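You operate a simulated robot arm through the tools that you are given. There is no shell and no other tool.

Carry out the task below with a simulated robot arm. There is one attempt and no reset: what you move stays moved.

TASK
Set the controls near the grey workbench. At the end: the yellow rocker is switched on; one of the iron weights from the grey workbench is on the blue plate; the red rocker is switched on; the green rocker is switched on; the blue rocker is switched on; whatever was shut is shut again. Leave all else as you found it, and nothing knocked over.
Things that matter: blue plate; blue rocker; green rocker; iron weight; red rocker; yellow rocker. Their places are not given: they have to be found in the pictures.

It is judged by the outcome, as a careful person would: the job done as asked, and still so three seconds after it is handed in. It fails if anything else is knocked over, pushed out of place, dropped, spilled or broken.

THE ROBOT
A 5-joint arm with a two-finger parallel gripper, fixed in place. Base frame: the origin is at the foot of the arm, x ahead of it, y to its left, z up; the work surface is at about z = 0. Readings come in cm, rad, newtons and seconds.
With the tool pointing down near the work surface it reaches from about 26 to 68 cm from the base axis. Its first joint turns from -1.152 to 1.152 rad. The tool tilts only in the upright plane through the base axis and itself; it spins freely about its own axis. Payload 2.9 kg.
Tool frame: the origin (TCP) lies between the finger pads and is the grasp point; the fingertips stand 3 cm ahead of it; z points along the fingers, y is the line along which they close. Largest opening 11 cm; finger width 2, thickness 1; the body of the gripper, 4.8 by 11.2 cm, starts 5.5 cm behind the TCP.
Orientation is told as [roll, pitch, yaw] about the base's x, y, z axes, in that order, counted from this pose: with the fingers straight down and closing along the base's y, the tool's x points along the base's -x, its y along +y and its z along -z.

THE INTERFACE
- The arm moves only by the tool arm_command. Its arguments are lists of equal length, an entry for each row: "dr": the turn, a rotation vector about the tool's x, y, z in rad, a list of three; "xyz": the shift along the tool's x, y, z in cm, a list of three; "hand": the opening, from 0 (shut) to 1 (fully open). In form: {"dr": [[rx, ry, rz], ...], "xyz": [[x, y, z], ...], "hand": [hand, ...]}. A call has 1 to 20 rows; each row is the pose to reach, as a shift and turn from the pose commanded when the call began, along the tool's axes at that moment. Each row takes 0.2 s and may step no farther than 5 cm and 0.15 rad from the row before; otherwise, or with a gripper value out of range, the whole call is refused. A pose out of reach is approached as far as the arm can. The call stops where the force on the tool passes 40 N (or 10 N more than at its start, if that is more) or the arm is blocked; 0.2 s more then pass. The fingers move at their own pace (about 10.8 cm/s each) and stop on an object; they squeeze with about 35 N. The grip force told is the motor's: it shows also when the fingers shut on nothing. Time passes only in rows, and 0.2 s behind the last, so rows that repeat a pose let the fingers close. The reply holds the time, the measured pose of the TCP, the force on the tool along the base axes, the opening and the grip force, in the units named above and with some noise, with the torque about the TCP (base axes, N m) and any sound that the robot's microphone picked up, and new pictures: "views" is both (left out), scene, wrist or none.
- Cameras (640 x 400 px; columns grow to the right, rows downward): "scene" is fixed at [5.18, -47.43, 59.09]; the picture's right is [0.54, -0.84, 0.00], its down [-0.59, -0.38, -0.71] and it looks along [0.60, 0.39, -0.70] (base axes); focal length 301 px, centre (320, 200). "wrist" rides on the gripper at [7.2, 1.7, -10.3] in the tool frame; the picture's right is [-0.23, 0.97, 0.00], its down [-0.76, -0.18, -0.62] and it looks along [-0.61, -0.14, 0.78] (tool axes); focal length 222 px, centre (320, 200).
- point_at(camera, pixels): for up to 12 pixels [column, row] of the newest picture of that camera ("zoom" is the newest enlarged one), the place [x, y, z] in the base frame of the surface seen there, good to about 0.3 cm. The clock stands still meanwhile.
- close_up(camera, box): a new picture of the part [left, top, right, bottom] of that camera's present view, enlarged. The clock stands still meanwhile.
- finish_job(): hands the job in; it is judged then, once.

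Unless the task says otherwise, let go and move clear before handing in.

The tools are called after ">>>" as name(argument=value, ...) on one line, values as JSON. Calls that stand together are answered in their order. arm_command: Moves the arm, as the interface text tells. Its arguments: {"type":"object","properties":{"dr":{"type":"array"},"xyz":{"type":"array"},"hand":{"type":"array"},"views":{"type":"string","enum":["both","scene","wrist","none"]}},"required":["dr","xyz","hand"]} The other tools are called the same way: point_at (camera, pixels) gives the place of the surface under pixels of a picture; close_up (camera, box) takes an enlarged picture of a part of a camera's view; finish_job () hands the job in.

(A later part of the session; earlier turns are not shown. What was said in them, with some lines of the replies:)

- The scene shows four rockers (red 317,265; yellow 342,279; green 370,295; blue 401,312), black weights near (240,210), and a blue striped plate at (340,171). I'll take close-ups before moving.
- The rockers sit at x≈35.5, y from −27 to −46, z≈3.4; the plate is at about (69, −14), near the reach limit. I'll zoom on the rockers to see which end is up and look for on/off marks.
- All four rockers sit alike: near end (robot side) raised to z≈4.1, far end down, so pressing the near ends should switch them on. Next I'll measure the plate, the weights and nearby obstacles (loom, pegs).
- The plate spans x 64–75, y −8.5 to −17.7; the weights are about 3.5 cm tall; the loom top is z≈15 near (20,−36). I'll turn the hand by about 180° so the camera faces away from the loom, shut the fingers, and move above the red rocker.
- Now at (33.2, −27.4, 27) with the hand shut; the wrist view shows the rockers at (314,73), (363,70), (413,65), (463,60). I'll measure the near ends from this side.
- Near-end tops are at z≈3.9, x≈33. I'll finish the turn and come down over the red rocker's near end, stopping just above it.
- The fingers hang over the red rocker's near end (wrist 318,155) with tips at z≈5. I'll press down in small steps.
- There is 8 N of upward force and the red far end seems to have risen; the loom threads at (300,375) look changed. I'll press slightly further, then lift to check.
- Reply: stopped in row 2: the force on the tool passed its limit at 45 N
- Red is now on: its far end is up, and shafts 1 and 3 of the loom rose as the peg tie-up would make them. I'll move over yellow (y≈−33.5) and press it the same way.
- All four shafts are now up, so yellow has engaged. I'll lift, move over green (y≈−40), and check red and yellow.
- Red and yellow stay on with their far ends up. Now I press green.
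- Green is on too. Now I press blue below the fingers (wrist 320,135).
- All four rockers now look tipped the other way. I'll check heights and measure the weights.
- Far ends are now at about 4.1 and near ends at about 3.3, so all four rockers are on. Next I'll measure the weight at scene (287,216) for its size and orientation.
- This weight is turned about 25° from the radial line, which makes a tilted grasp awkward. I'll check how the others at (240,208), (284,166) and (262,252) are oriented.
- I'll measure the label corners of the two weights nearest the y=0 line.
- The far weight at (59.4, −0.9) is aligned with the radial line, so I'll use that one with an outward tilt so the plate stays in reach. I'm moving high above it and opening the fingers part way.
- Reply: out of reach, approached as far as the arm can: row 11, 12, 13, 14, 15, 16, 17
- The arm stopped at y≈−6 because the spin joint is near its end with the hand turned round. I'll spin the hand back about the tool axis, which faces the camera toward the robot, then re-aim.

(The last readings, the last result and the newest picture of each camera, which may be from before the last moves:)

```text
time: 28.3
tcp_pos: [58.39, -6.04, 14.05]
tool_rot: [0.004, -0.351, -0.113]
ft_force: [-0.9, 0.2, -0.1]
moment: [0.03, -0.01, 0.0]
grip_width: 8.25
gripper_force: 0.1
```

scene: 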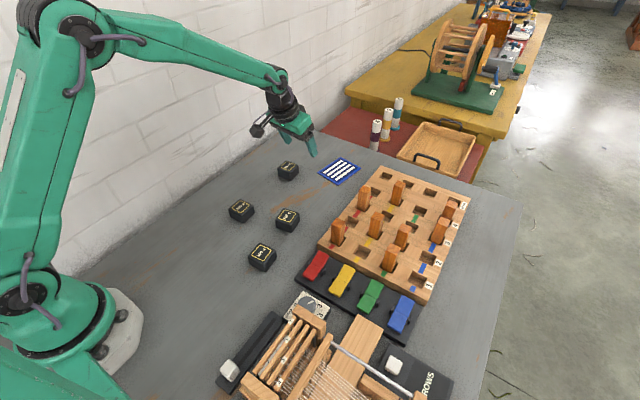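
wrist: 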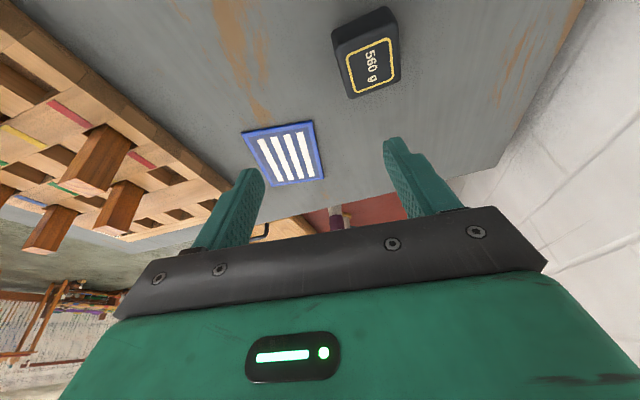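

The hand is now tilted 0.35 rad outward with yaw −0.11 at azimuth −0.10, as wanted. I'll shift to above the weight (wrist 365,50) at TCP z≈8 and check alignment.

>>> arm_command(dr=[[-0.017, 0, -0.046], [-0.0337, 0, -0.092], [-0.0337, 0, -0.092], [-0.0337, 0, -0.092], [-0.0337, 0, -0.092], [-0.0337, 0, -0.092]], xyz=[[0.1, 2.6, 0], [0.2, 5.15, 0], [0.9, 5.15, 2], [1.6, 5.15, 4], [2.29, 5.15, 5.6], [2.29, 5.15, 5.6]], hand=[0.75, 0.75, 0.75, 0.75, 0.75, 0.75])

>>> close_up(camera="wrist", box=[180, 40, 480, 240])

>>> close_up(camera="scene", box=[240, 110, 360, 210])

```text
time: 29.7
tcp_pos: [58.8, -0.9, 8.02]
tool_rot: [0.001, -0.348, -0.02]
ft_force: [0.1, -0.2, 0.4]
moment: [0.0, -0.01, 0.06]
grip_width: 8.24
gripper_force: 0.1
```

scene: 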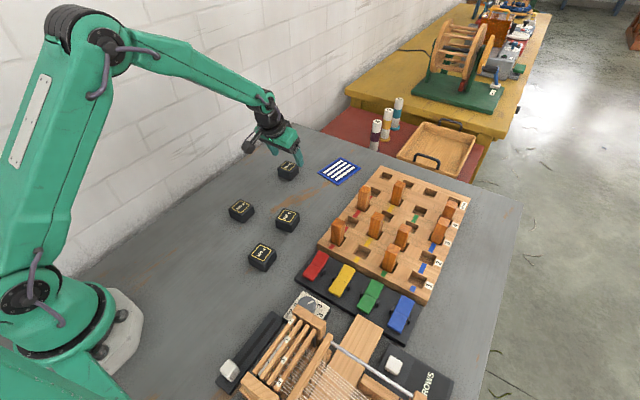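
wrist: 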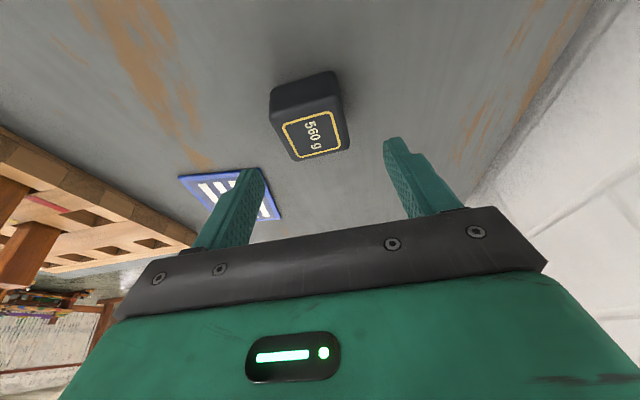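

```text
2.00 times, centred on (330, 140) of wrist
```

zoom: 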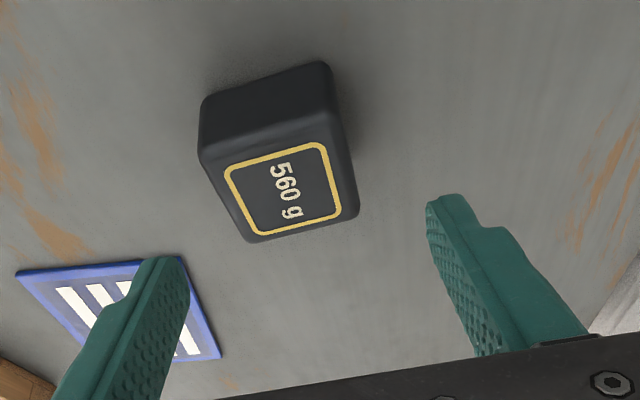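

```text
4.00 times, centred on (300, 160) of scene
```

zoom: 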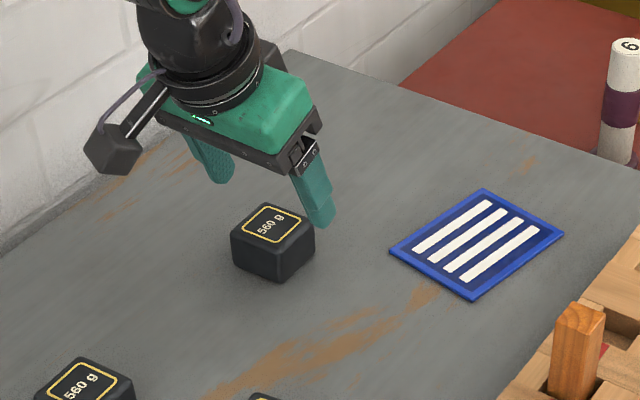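

The weight's top appears at wrist (313,133) between the fingers. I'll measure its corners from this view before descending.

>>> point_at(camera="wrist", pixels=[[295, 124], [339, 113], [346, 145], [302, 157], [314, 134], [272, 90], [338, 75]])

```text
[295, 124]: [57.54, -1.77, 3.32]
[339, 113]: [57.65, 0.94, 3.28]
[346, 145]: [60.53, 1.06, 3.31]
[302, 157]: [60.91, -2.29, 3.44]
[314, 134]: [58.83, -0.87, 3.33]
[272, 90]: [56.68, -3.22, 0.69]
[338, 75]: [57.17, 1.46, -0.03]
```

The weight is centred near (59.3, −0.7), about 4.7 cm wide and 3.5 cm tall. I'll descend straddling it.

>>> arm_command(dr=[[0, 0, 0], [0, 0, 0], [0, 0, 0], [0, 0, 0], [0, 0, 0]], xyz=[[0.4, 0.2, 1], [0.8, 0.2, 2], [1.2, 0.2, 3], [1.5, 0.2, 3.7], [1.65, 0.2, 4.1]], hand=[0.75, 0.75, 0.75, 0.75, 0.75])

>>> close_up(camera="scene", box=[240, 110, 360, 210])

```text
time: 30.9
tcp_pos: [58.73, -0.62, 3.7]
tool_rot: [0.003, -0.348, -0.019]
ft_force: [0.6, 0.2, 0.1]
moment: [0.02, 0.0, 0.01]
grip_width: 8.24
gripper_force: 0.1
```

scene: 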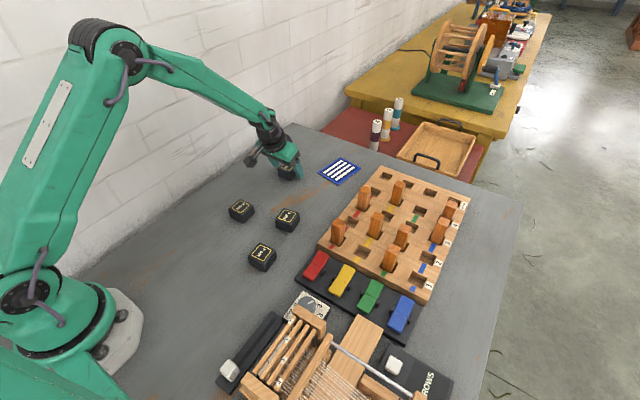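
wrist: 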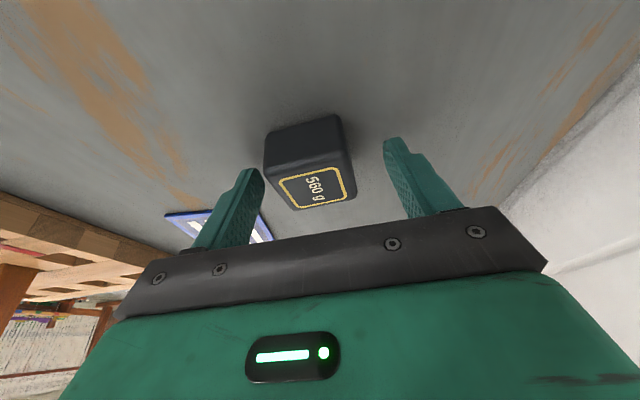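

```text
4.00 times, centred on (300, 160) of scene
```

zoom: 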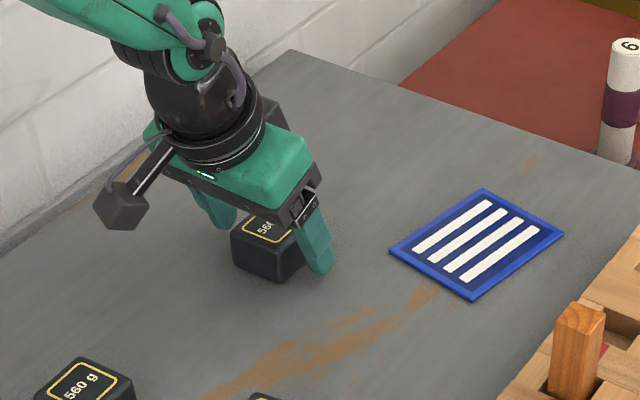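

The weight's label centre is at wrist (313,188), practically under the TCP. I'll verify its centre once more.

>>> point_at(camera="wrist", pixels=[[281, 181], [342, 169], [352, 197], [294, 208], [314, 188], [265, 165], [347, 150]])

```text
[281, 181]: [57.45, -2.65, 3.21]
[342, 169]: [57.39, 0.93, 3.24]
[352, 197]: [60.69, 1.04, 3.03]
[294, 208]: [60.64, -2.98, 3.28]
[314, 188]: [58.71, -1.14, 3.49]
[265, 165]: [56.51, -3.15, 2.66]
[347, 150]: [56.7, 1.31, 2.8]
```

The centre is at (59.05, −0.9). I'll trim slightly and close the fingers.

>>> arm_command(dr=[[0, 0, 0], [0, 0, 0], [0, 0, 0], [0, 0, 0], [0, 0, 0], [0, 0, 0], [0, 0, 0]], xyz=[[0.24, -0.2, -0.08], [0.24, -0.2, -0.08], [0.24, -0.2, -0.08], [0.24, -0.2, -0.08], [0.24, -0.2, -0.08], [0.24, -0.2, -0.08], [0.24, -0.2, -0.08]], hand=[0.75, 0.6, 0.5, 0.4, 0.3, 0.3, 0.3])

```text
time: 32.5
tcp_pos: [58.3, -0.8, 3.72]
tool_rot: [0.001, -0.351, -0.02]
ft_force: [-0.2, -0.7, 0.8]
moment: [0.02, -0.08, 0.03]
grip_width: 4.8
gripper_force: 34.5
```

scene: 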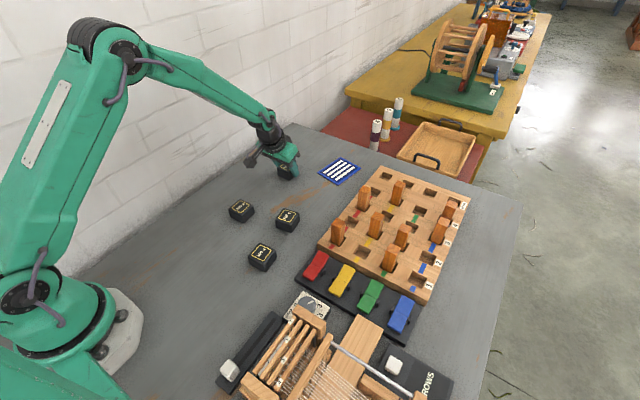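
wrist: 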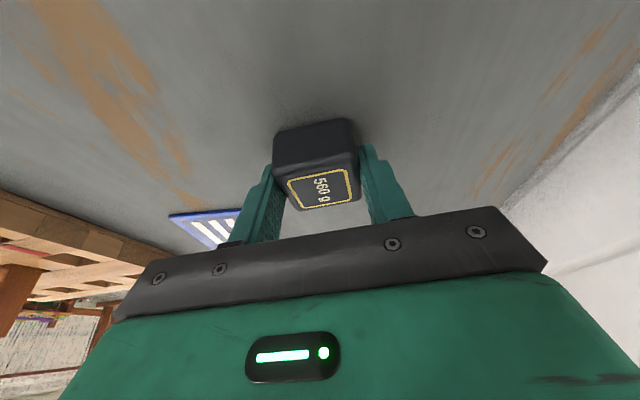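

The weight is gripped at 4.8 cm with 34.5 N. I'll lift it straight up 6 cm.

>>> arm_command(dr=[[0, 0, 0], [0, 0, 0], [0, 0, 0], [0, 0, 0], [0, 0, 0], [0, 0, 0], [0, 0, 0]], xyz=[[0, 0, 0], [-0.17, 0, -0.47], [-0.51, 0, -1.4], [-0.86, 0, -2.35], [-1.37, 0, -3.76], [-2.06, 0, -5.63], [-2.06, 0, -5.63]], hand=[0, 0, 0, 0, 0, 0, 0])

>>> close_up(camera="scene", box=[240, 110, 360, 210])

```text
time: 34.1
tcp_pos: [58.36, -0.9, 9.63]
tool_rot: [0.003, -0.35, -0.019]
ft_force: [1.0, 0.5, -5.7]
moment: [-0.01, 0.01, 0.01]
grip_width: 4.77
gripper_force: 34.9
```

scene: 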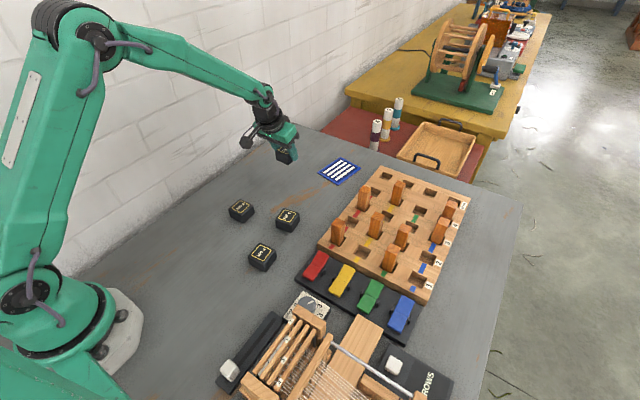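
wrist: 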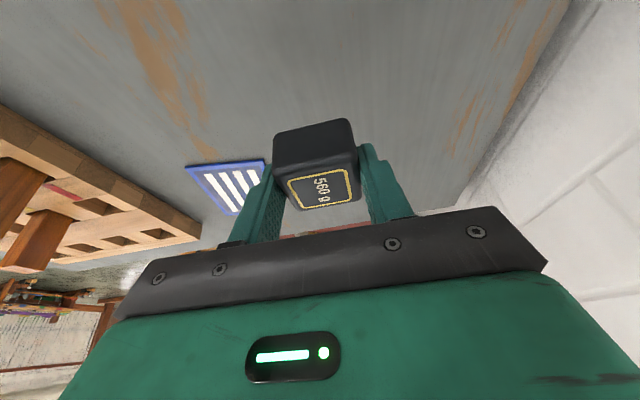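

```text
4.00 times, centred on (300, 160) of scene
```

zoom: 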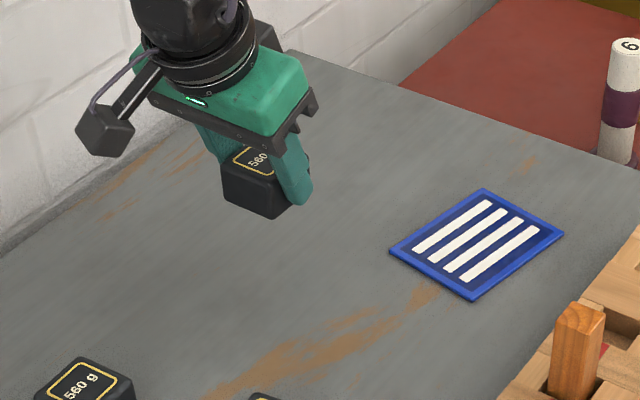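

The weight hangs level (about 6 N). I'll carry it over the plate centre, turning with the azimuth and staying high.

>>> arm_command(dr=[[0.007, 0, 0.02], [0.0145, 0, 0.0395], [0.022, 0, 0.059], [0.029, 0, 0.079], [0.036, 0, 0.099], [0.0433, 0, 0.1185], [0.051, 0, 0.138], [0.0578, 0, 0.158], [0.0578, 0, 0.158], [0.0578, 0, 0.158]], xyz=[[-1.22, -1.48, 0.45], [-2.44, -2.97, 0.89], [-3.66, -4.45, 1.34], [-4.88, -5.93, 1.78], [-6.09, -7.42, 2.23], [-7.31, -8.9, 2.68], [-8.53, -10.4, 3.12], [-9.75, -11.87, 3.57], [-9.75, -11.87, 3.57], [-9.75, -11.87, 3.57]], hand=[0, 0, 0, 0, 0, 0, 0, 0, 0, 0])

>>> close_up(camera="scene", box=[280, 110, 400, 210])

```text
time: 36.3
tcp_pos: [68.52, -12.72, 9.56]
tool_rot: [0.0, -0.346, -0.187]
ft_force: [-0.1, 0.1, -5.5]
moment: [0.01, 0.01, -0.02]
grip_width: 4.76
gripper_force: 34.8
```

scene: 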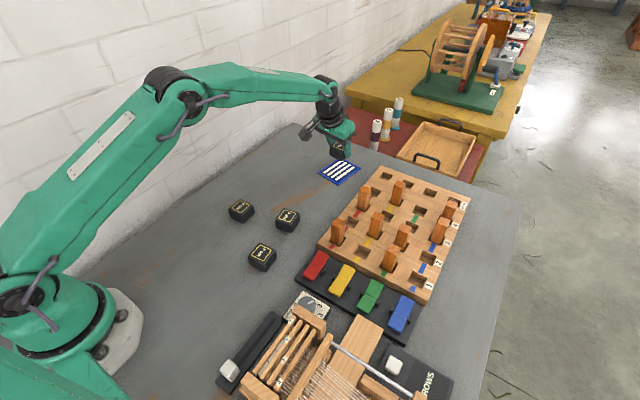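
wrist: 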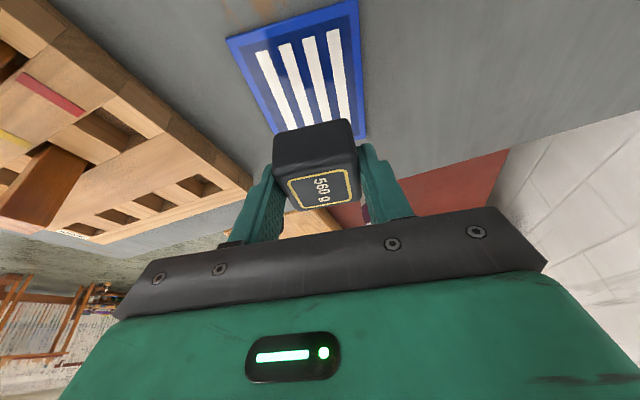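

```text
4.00 times, centred on (340, 160) of scene
```

zoom: 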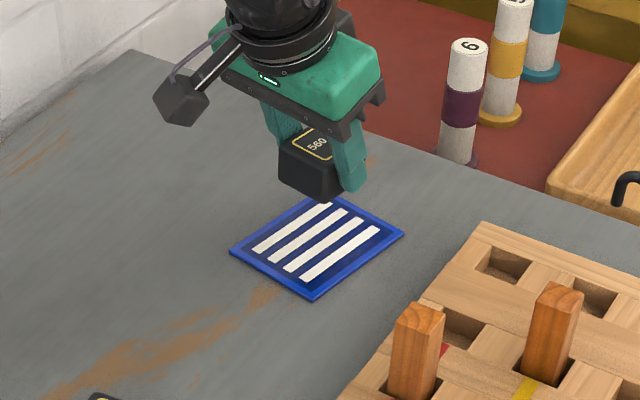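

The weight is above the plate and level. I'll recheck the plate's near edges from the wrist view before lowering.

>>> point_at(camera="wrist", pixels=[[230, 40], [355, 3], [364, 137], [268, 128], [245, 42], [350, 100]])

>>> point_at(camera="zoom", pixels=[[233, 252], [312, 297], [400, 234], [300, 240], [310, 185]])

```text
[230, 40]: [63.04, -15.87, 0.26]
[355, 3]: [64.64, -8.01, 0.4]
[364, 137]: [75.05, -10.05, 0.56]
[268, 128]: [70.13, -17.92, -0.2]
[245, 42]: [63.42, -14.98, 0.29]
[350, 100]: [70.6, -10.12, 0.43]
```

```text
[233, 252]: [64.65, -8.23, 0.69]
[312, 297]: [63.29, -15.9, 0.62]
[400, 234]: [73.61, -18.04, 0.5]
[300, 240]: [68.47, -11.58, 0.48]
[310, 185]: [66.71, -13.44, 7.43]
```

The plate's centre is (69.1, −13.05), rotated about −10°, which matches the weight. I'll lower to just above contact, then inch down.

>>> arm_command(dr=[[0, 0, 0], [0, 0, 0], [0, 0, 0], [0, 0, 0], [0, 0, 0], [0, 0, 0]], xyz=[[0.34, -0.2, 0.94], [0.68, -0.2, 1.88], [1.02, -0.2, 2.82], [1.36, -0.2, 3.76], [1.6, -0.2, 4.42], [1.69, -0.2, 4.7]], hand=[0, 0, 0, 0, 0, 0])

>>> close_up(camera="scene", box=[300, 130, 380, 200])

```text
time: 37.7
tcp_pos: [68.55, -13.0, 4.53]
tool_rot: [0.0, -0.348, -0.186]
ft_force: [-0.3, -0.5, -5.3]
moment: [-0.02, 0.07, 0.0]
grip_width: 4.81
gripper_force: 35.2
```

scene: 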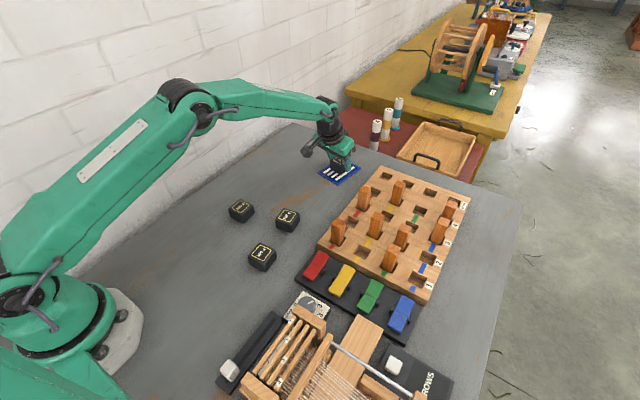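
wrist: 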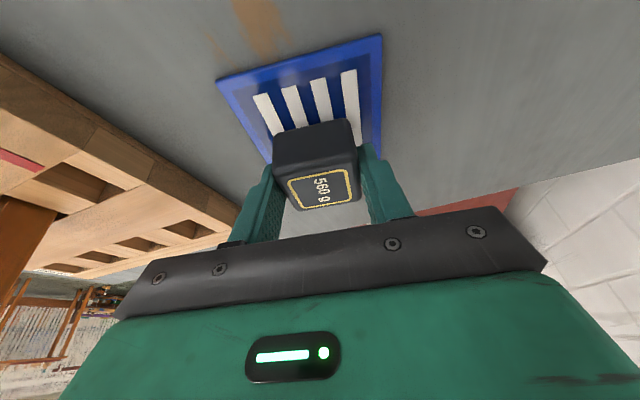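

```text
5.71 times, centred on (340, 165) of scene
```

zoom: 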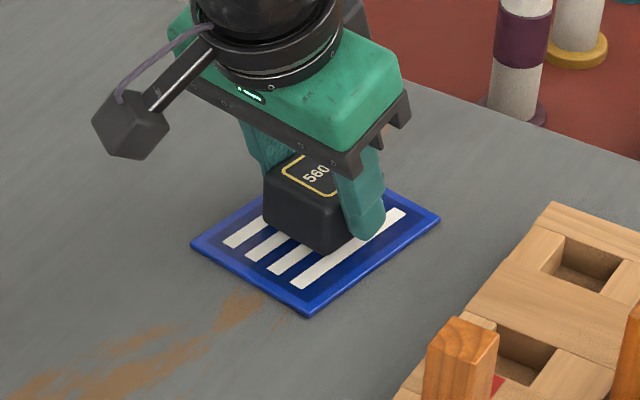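

It is still carrying the full weight (5.3 N) just above the plate. I'll inch down by 0.3 cm.

>>> arm_command(dr=[[0, 0, 0], [0, 0, 0], [0, 0, 0], [0, 0, 0]], xyz=[[0.034, 0, 0.094], [0.068, 0, 0.188], [0.1, 0, 0.28], [0.1, 0, 0.28]], hand=[0, 0, 0, 0], views="none")

```text
time: 38.7
tcp_pos: [68.56, -13.03, 4.23]
tool_rot: [0.0, -0.349, -0.187]
ft_force: [0.4, -0.6, -6.3]
moment: [-0.01, 0.04, -0.01]
grip_width: 4.77
gripper_force: 34.6
```

The full weight is still on the hand, so there is no contact yet. I'll inch down further.

>>> arm_command(dr=[[0, 0, 0], [0, 0, 0], [0, 0, 0]], xyz=[[0.025, 0, 0.07], [0.05, 0, 0.14], [0.05, 0, 0.14]], hand=[0, 0, 0], views="none")

```text
time: 39.5
tcp_pos: [68.59, -13.01, 4.23]
tool_rot: [0.0, -0.347, -0.188]
ft_force: [0.6, -0.8, -5.8]
moment: [0.0, 0.03, 0.02]
grip_width: 4.76
gripper_force: 35.3
```

There is still no contact force; continuing in small steps.

>>> arm_command(dr=[[0, 0, 0], [0, 0, 0], [0, 0, 0]], xyz=[[0.025, 0, 0.07], [0.05, 0, 0.14], [0.05, 0, 0.14]], hand=[0, 0, 0])

>>> close_up(camera="scene", box=[310, 145, 370, 195])

```text
time: 40.3
tcp_pos: [68.68, -13.18, 4.03]
tool_rot: [-0.001, -0.35, -0.186]
ft_force: [-2.2, -0.3, 3.9]
moment: [0.09, 0.12, 0.05]
grip_width: 4.79
gripper_force: 35.1
```

scene: 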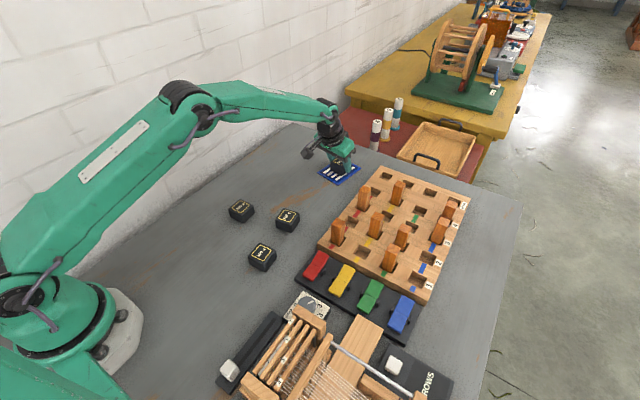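
wrist: 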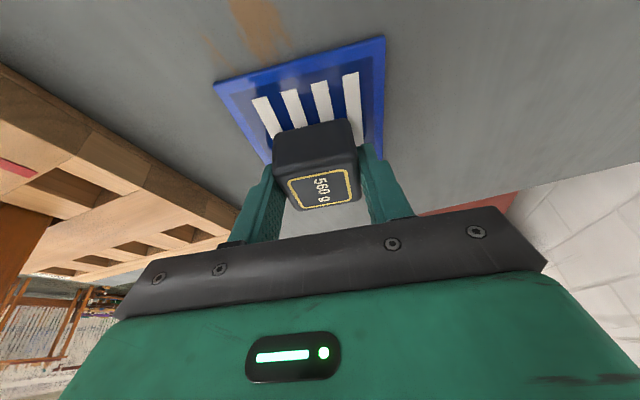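

```text
8.00 times, centred on (340, 170) of scene
```

zoom: 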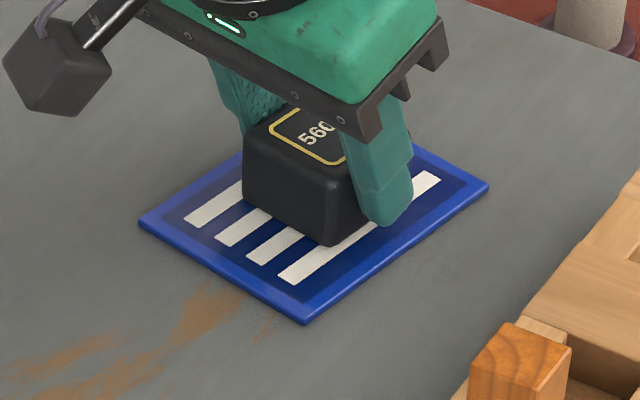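

Contact made (the force reads +3.9 N). I'll open the fingers while holding position.

>>> arm_command(dr=[[0, 0, 0], [0, 0, 0], [0, 0, 0], [0, 0, 0], [0, 0, 0]], xyz=[[0, 0, 0], [0, 0, 0], [0, 0, 0], [0, 0, 0], [0, 0, 0]], hand=[0.42, 0.48, 0.54, 0.62, 0.66])

>>> close_up(camera="scene", box=[310, 145, 370, 195])

```text
time: 41.5
tcp_pos: [68.6, -13.02, 4.0]
tool_rot: [0.0, -0.348, -0.186]
ft_force: [-0.9, -1.2, -0.1]
moment: [0.01, -0.01, -0.01]
grip_width: 7.27
gripper_force: 0.0
```

scene: 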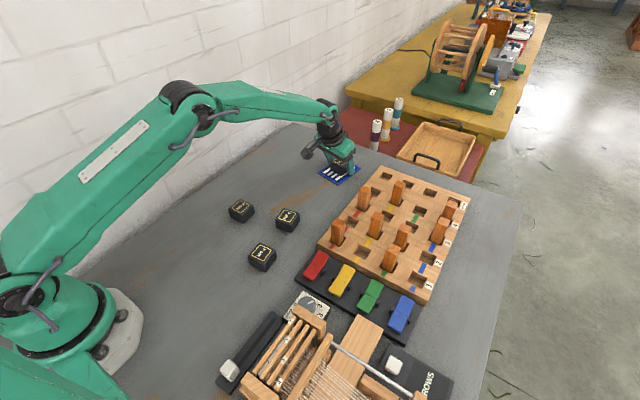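
wrist: 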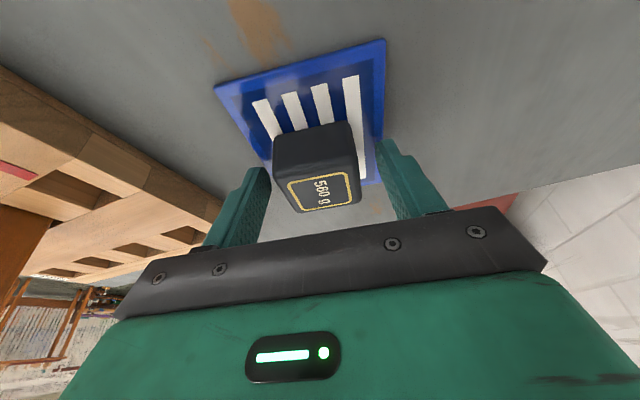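

```text
8.00 times, centred on (340, 170) of scene
```

zoom: 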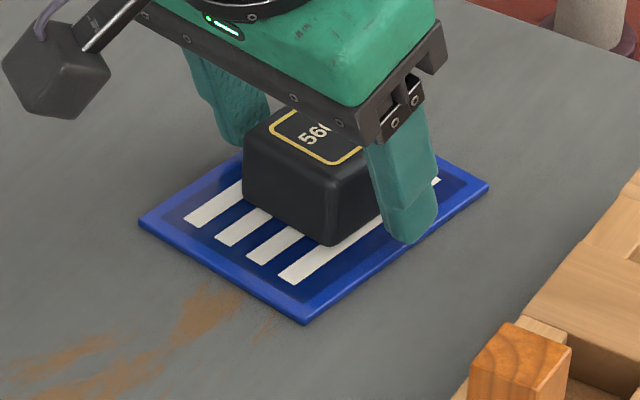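

The weight is released flat on the plate. I'll back off along the finger direction and up, clear of everything.

>>> arm_command(dr=[[0, 0, 0], [0, 0, 0], [0, 0, 0], [0, 0, 0], [0, 0, 0], [0, 0, 0], [0, 0, 0], [0, 0, 0], [0, 0, 0]], xyz=[[0, 0, -0.6], [0, 0, -1.5], [0, 0, -3], [0, 0, -5], [0, 0, -7.5], [0, 0, -10.5], [1.5, 0, -14], [4, 0, -17], [4, 0, -17]], hand=[0.66, 0.66, 0.66, 0.66, 0.66, 0.66, 0.66, 0.66, 0.66])

>>> close_up(camera="scene", box=[300, 130, 380, 200])

>>> close_up(camera="scene", box=[200, 220, 460, 400])

>>> close_up(camera="scene", box=[200, 130, 480, 310])

```text
time: 43.5
tcp_pos: [59.2, -11.44, 18.74]
tool_rot: [0.001, -0.349, -0.187]
ft_force: [0.2, -0.1, -0.5]
moment: [-0.04, -0.02, -0.03]
grip_width: 7.25
gripper_force: 0.2
```

scene: 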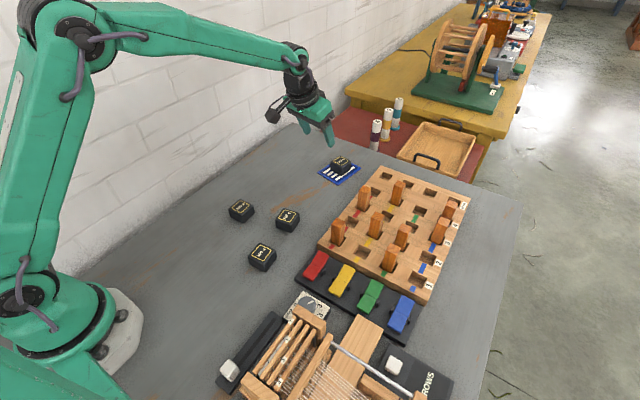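
wrist: 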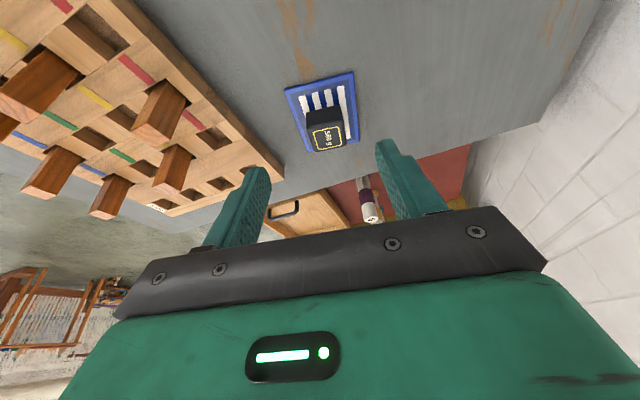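

```text
5.71 times, centred on (340, 165) of scene
```

zoom: 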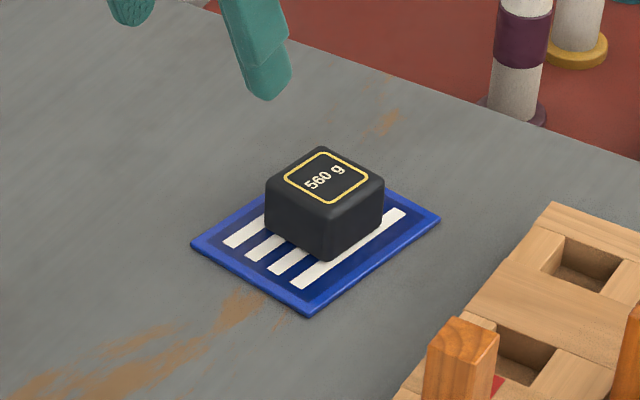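

```text
2.22 times, centred on (330, 310) of scene
```

zoom: 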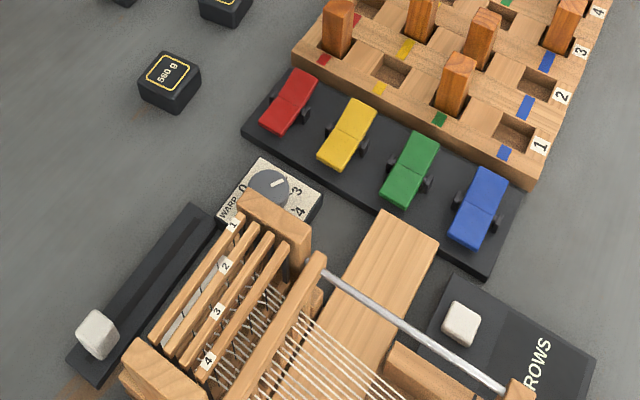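

```text
2.22 times, centred on (340, 220) of scene
```

zoom: 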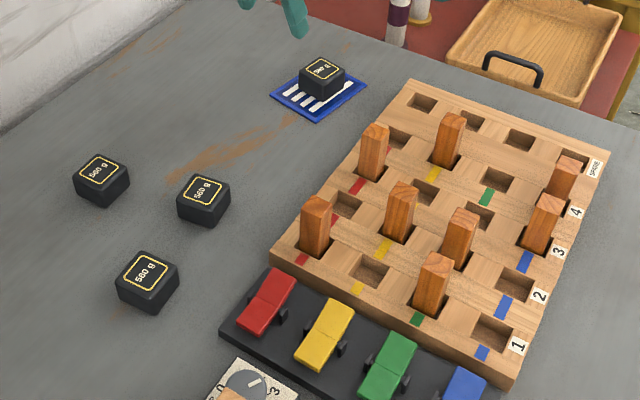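

The last close-ups show the weight flat in the middle of the blue plate and all four rockers on. The pegs, knob, sliders and other weights are where they were. The arm is clear and I opened nothing, so I'm handing in.

>>> finish_job()

```text
The job is handed in.
```

All four rockers (red, yellow, green and blue) are switched on. One of the 560 g iron weights from the grey workbench is sitting flat in the middle of the blue plate. I handed the job in with the arm clear; no verdict came back.

- **How I read "on":** the rockers carry no on/off marks. All four started tipped the same way, so I took that as off and pressed each one's raised end, the end nearest the robot. Afterwards all four sat tipped the other way.
- **Side effect on the loom:** pressing red and yellow raised the loom's four shafts, and they are still up. This looks like what the rockers are meant to drive, so I left it.
- **Everything else:** I opened nothing, so nothing needed shutting again. In the last pictures the pegs, knob, sliders and the other three weights were where they started, and nothing had been knocked over.
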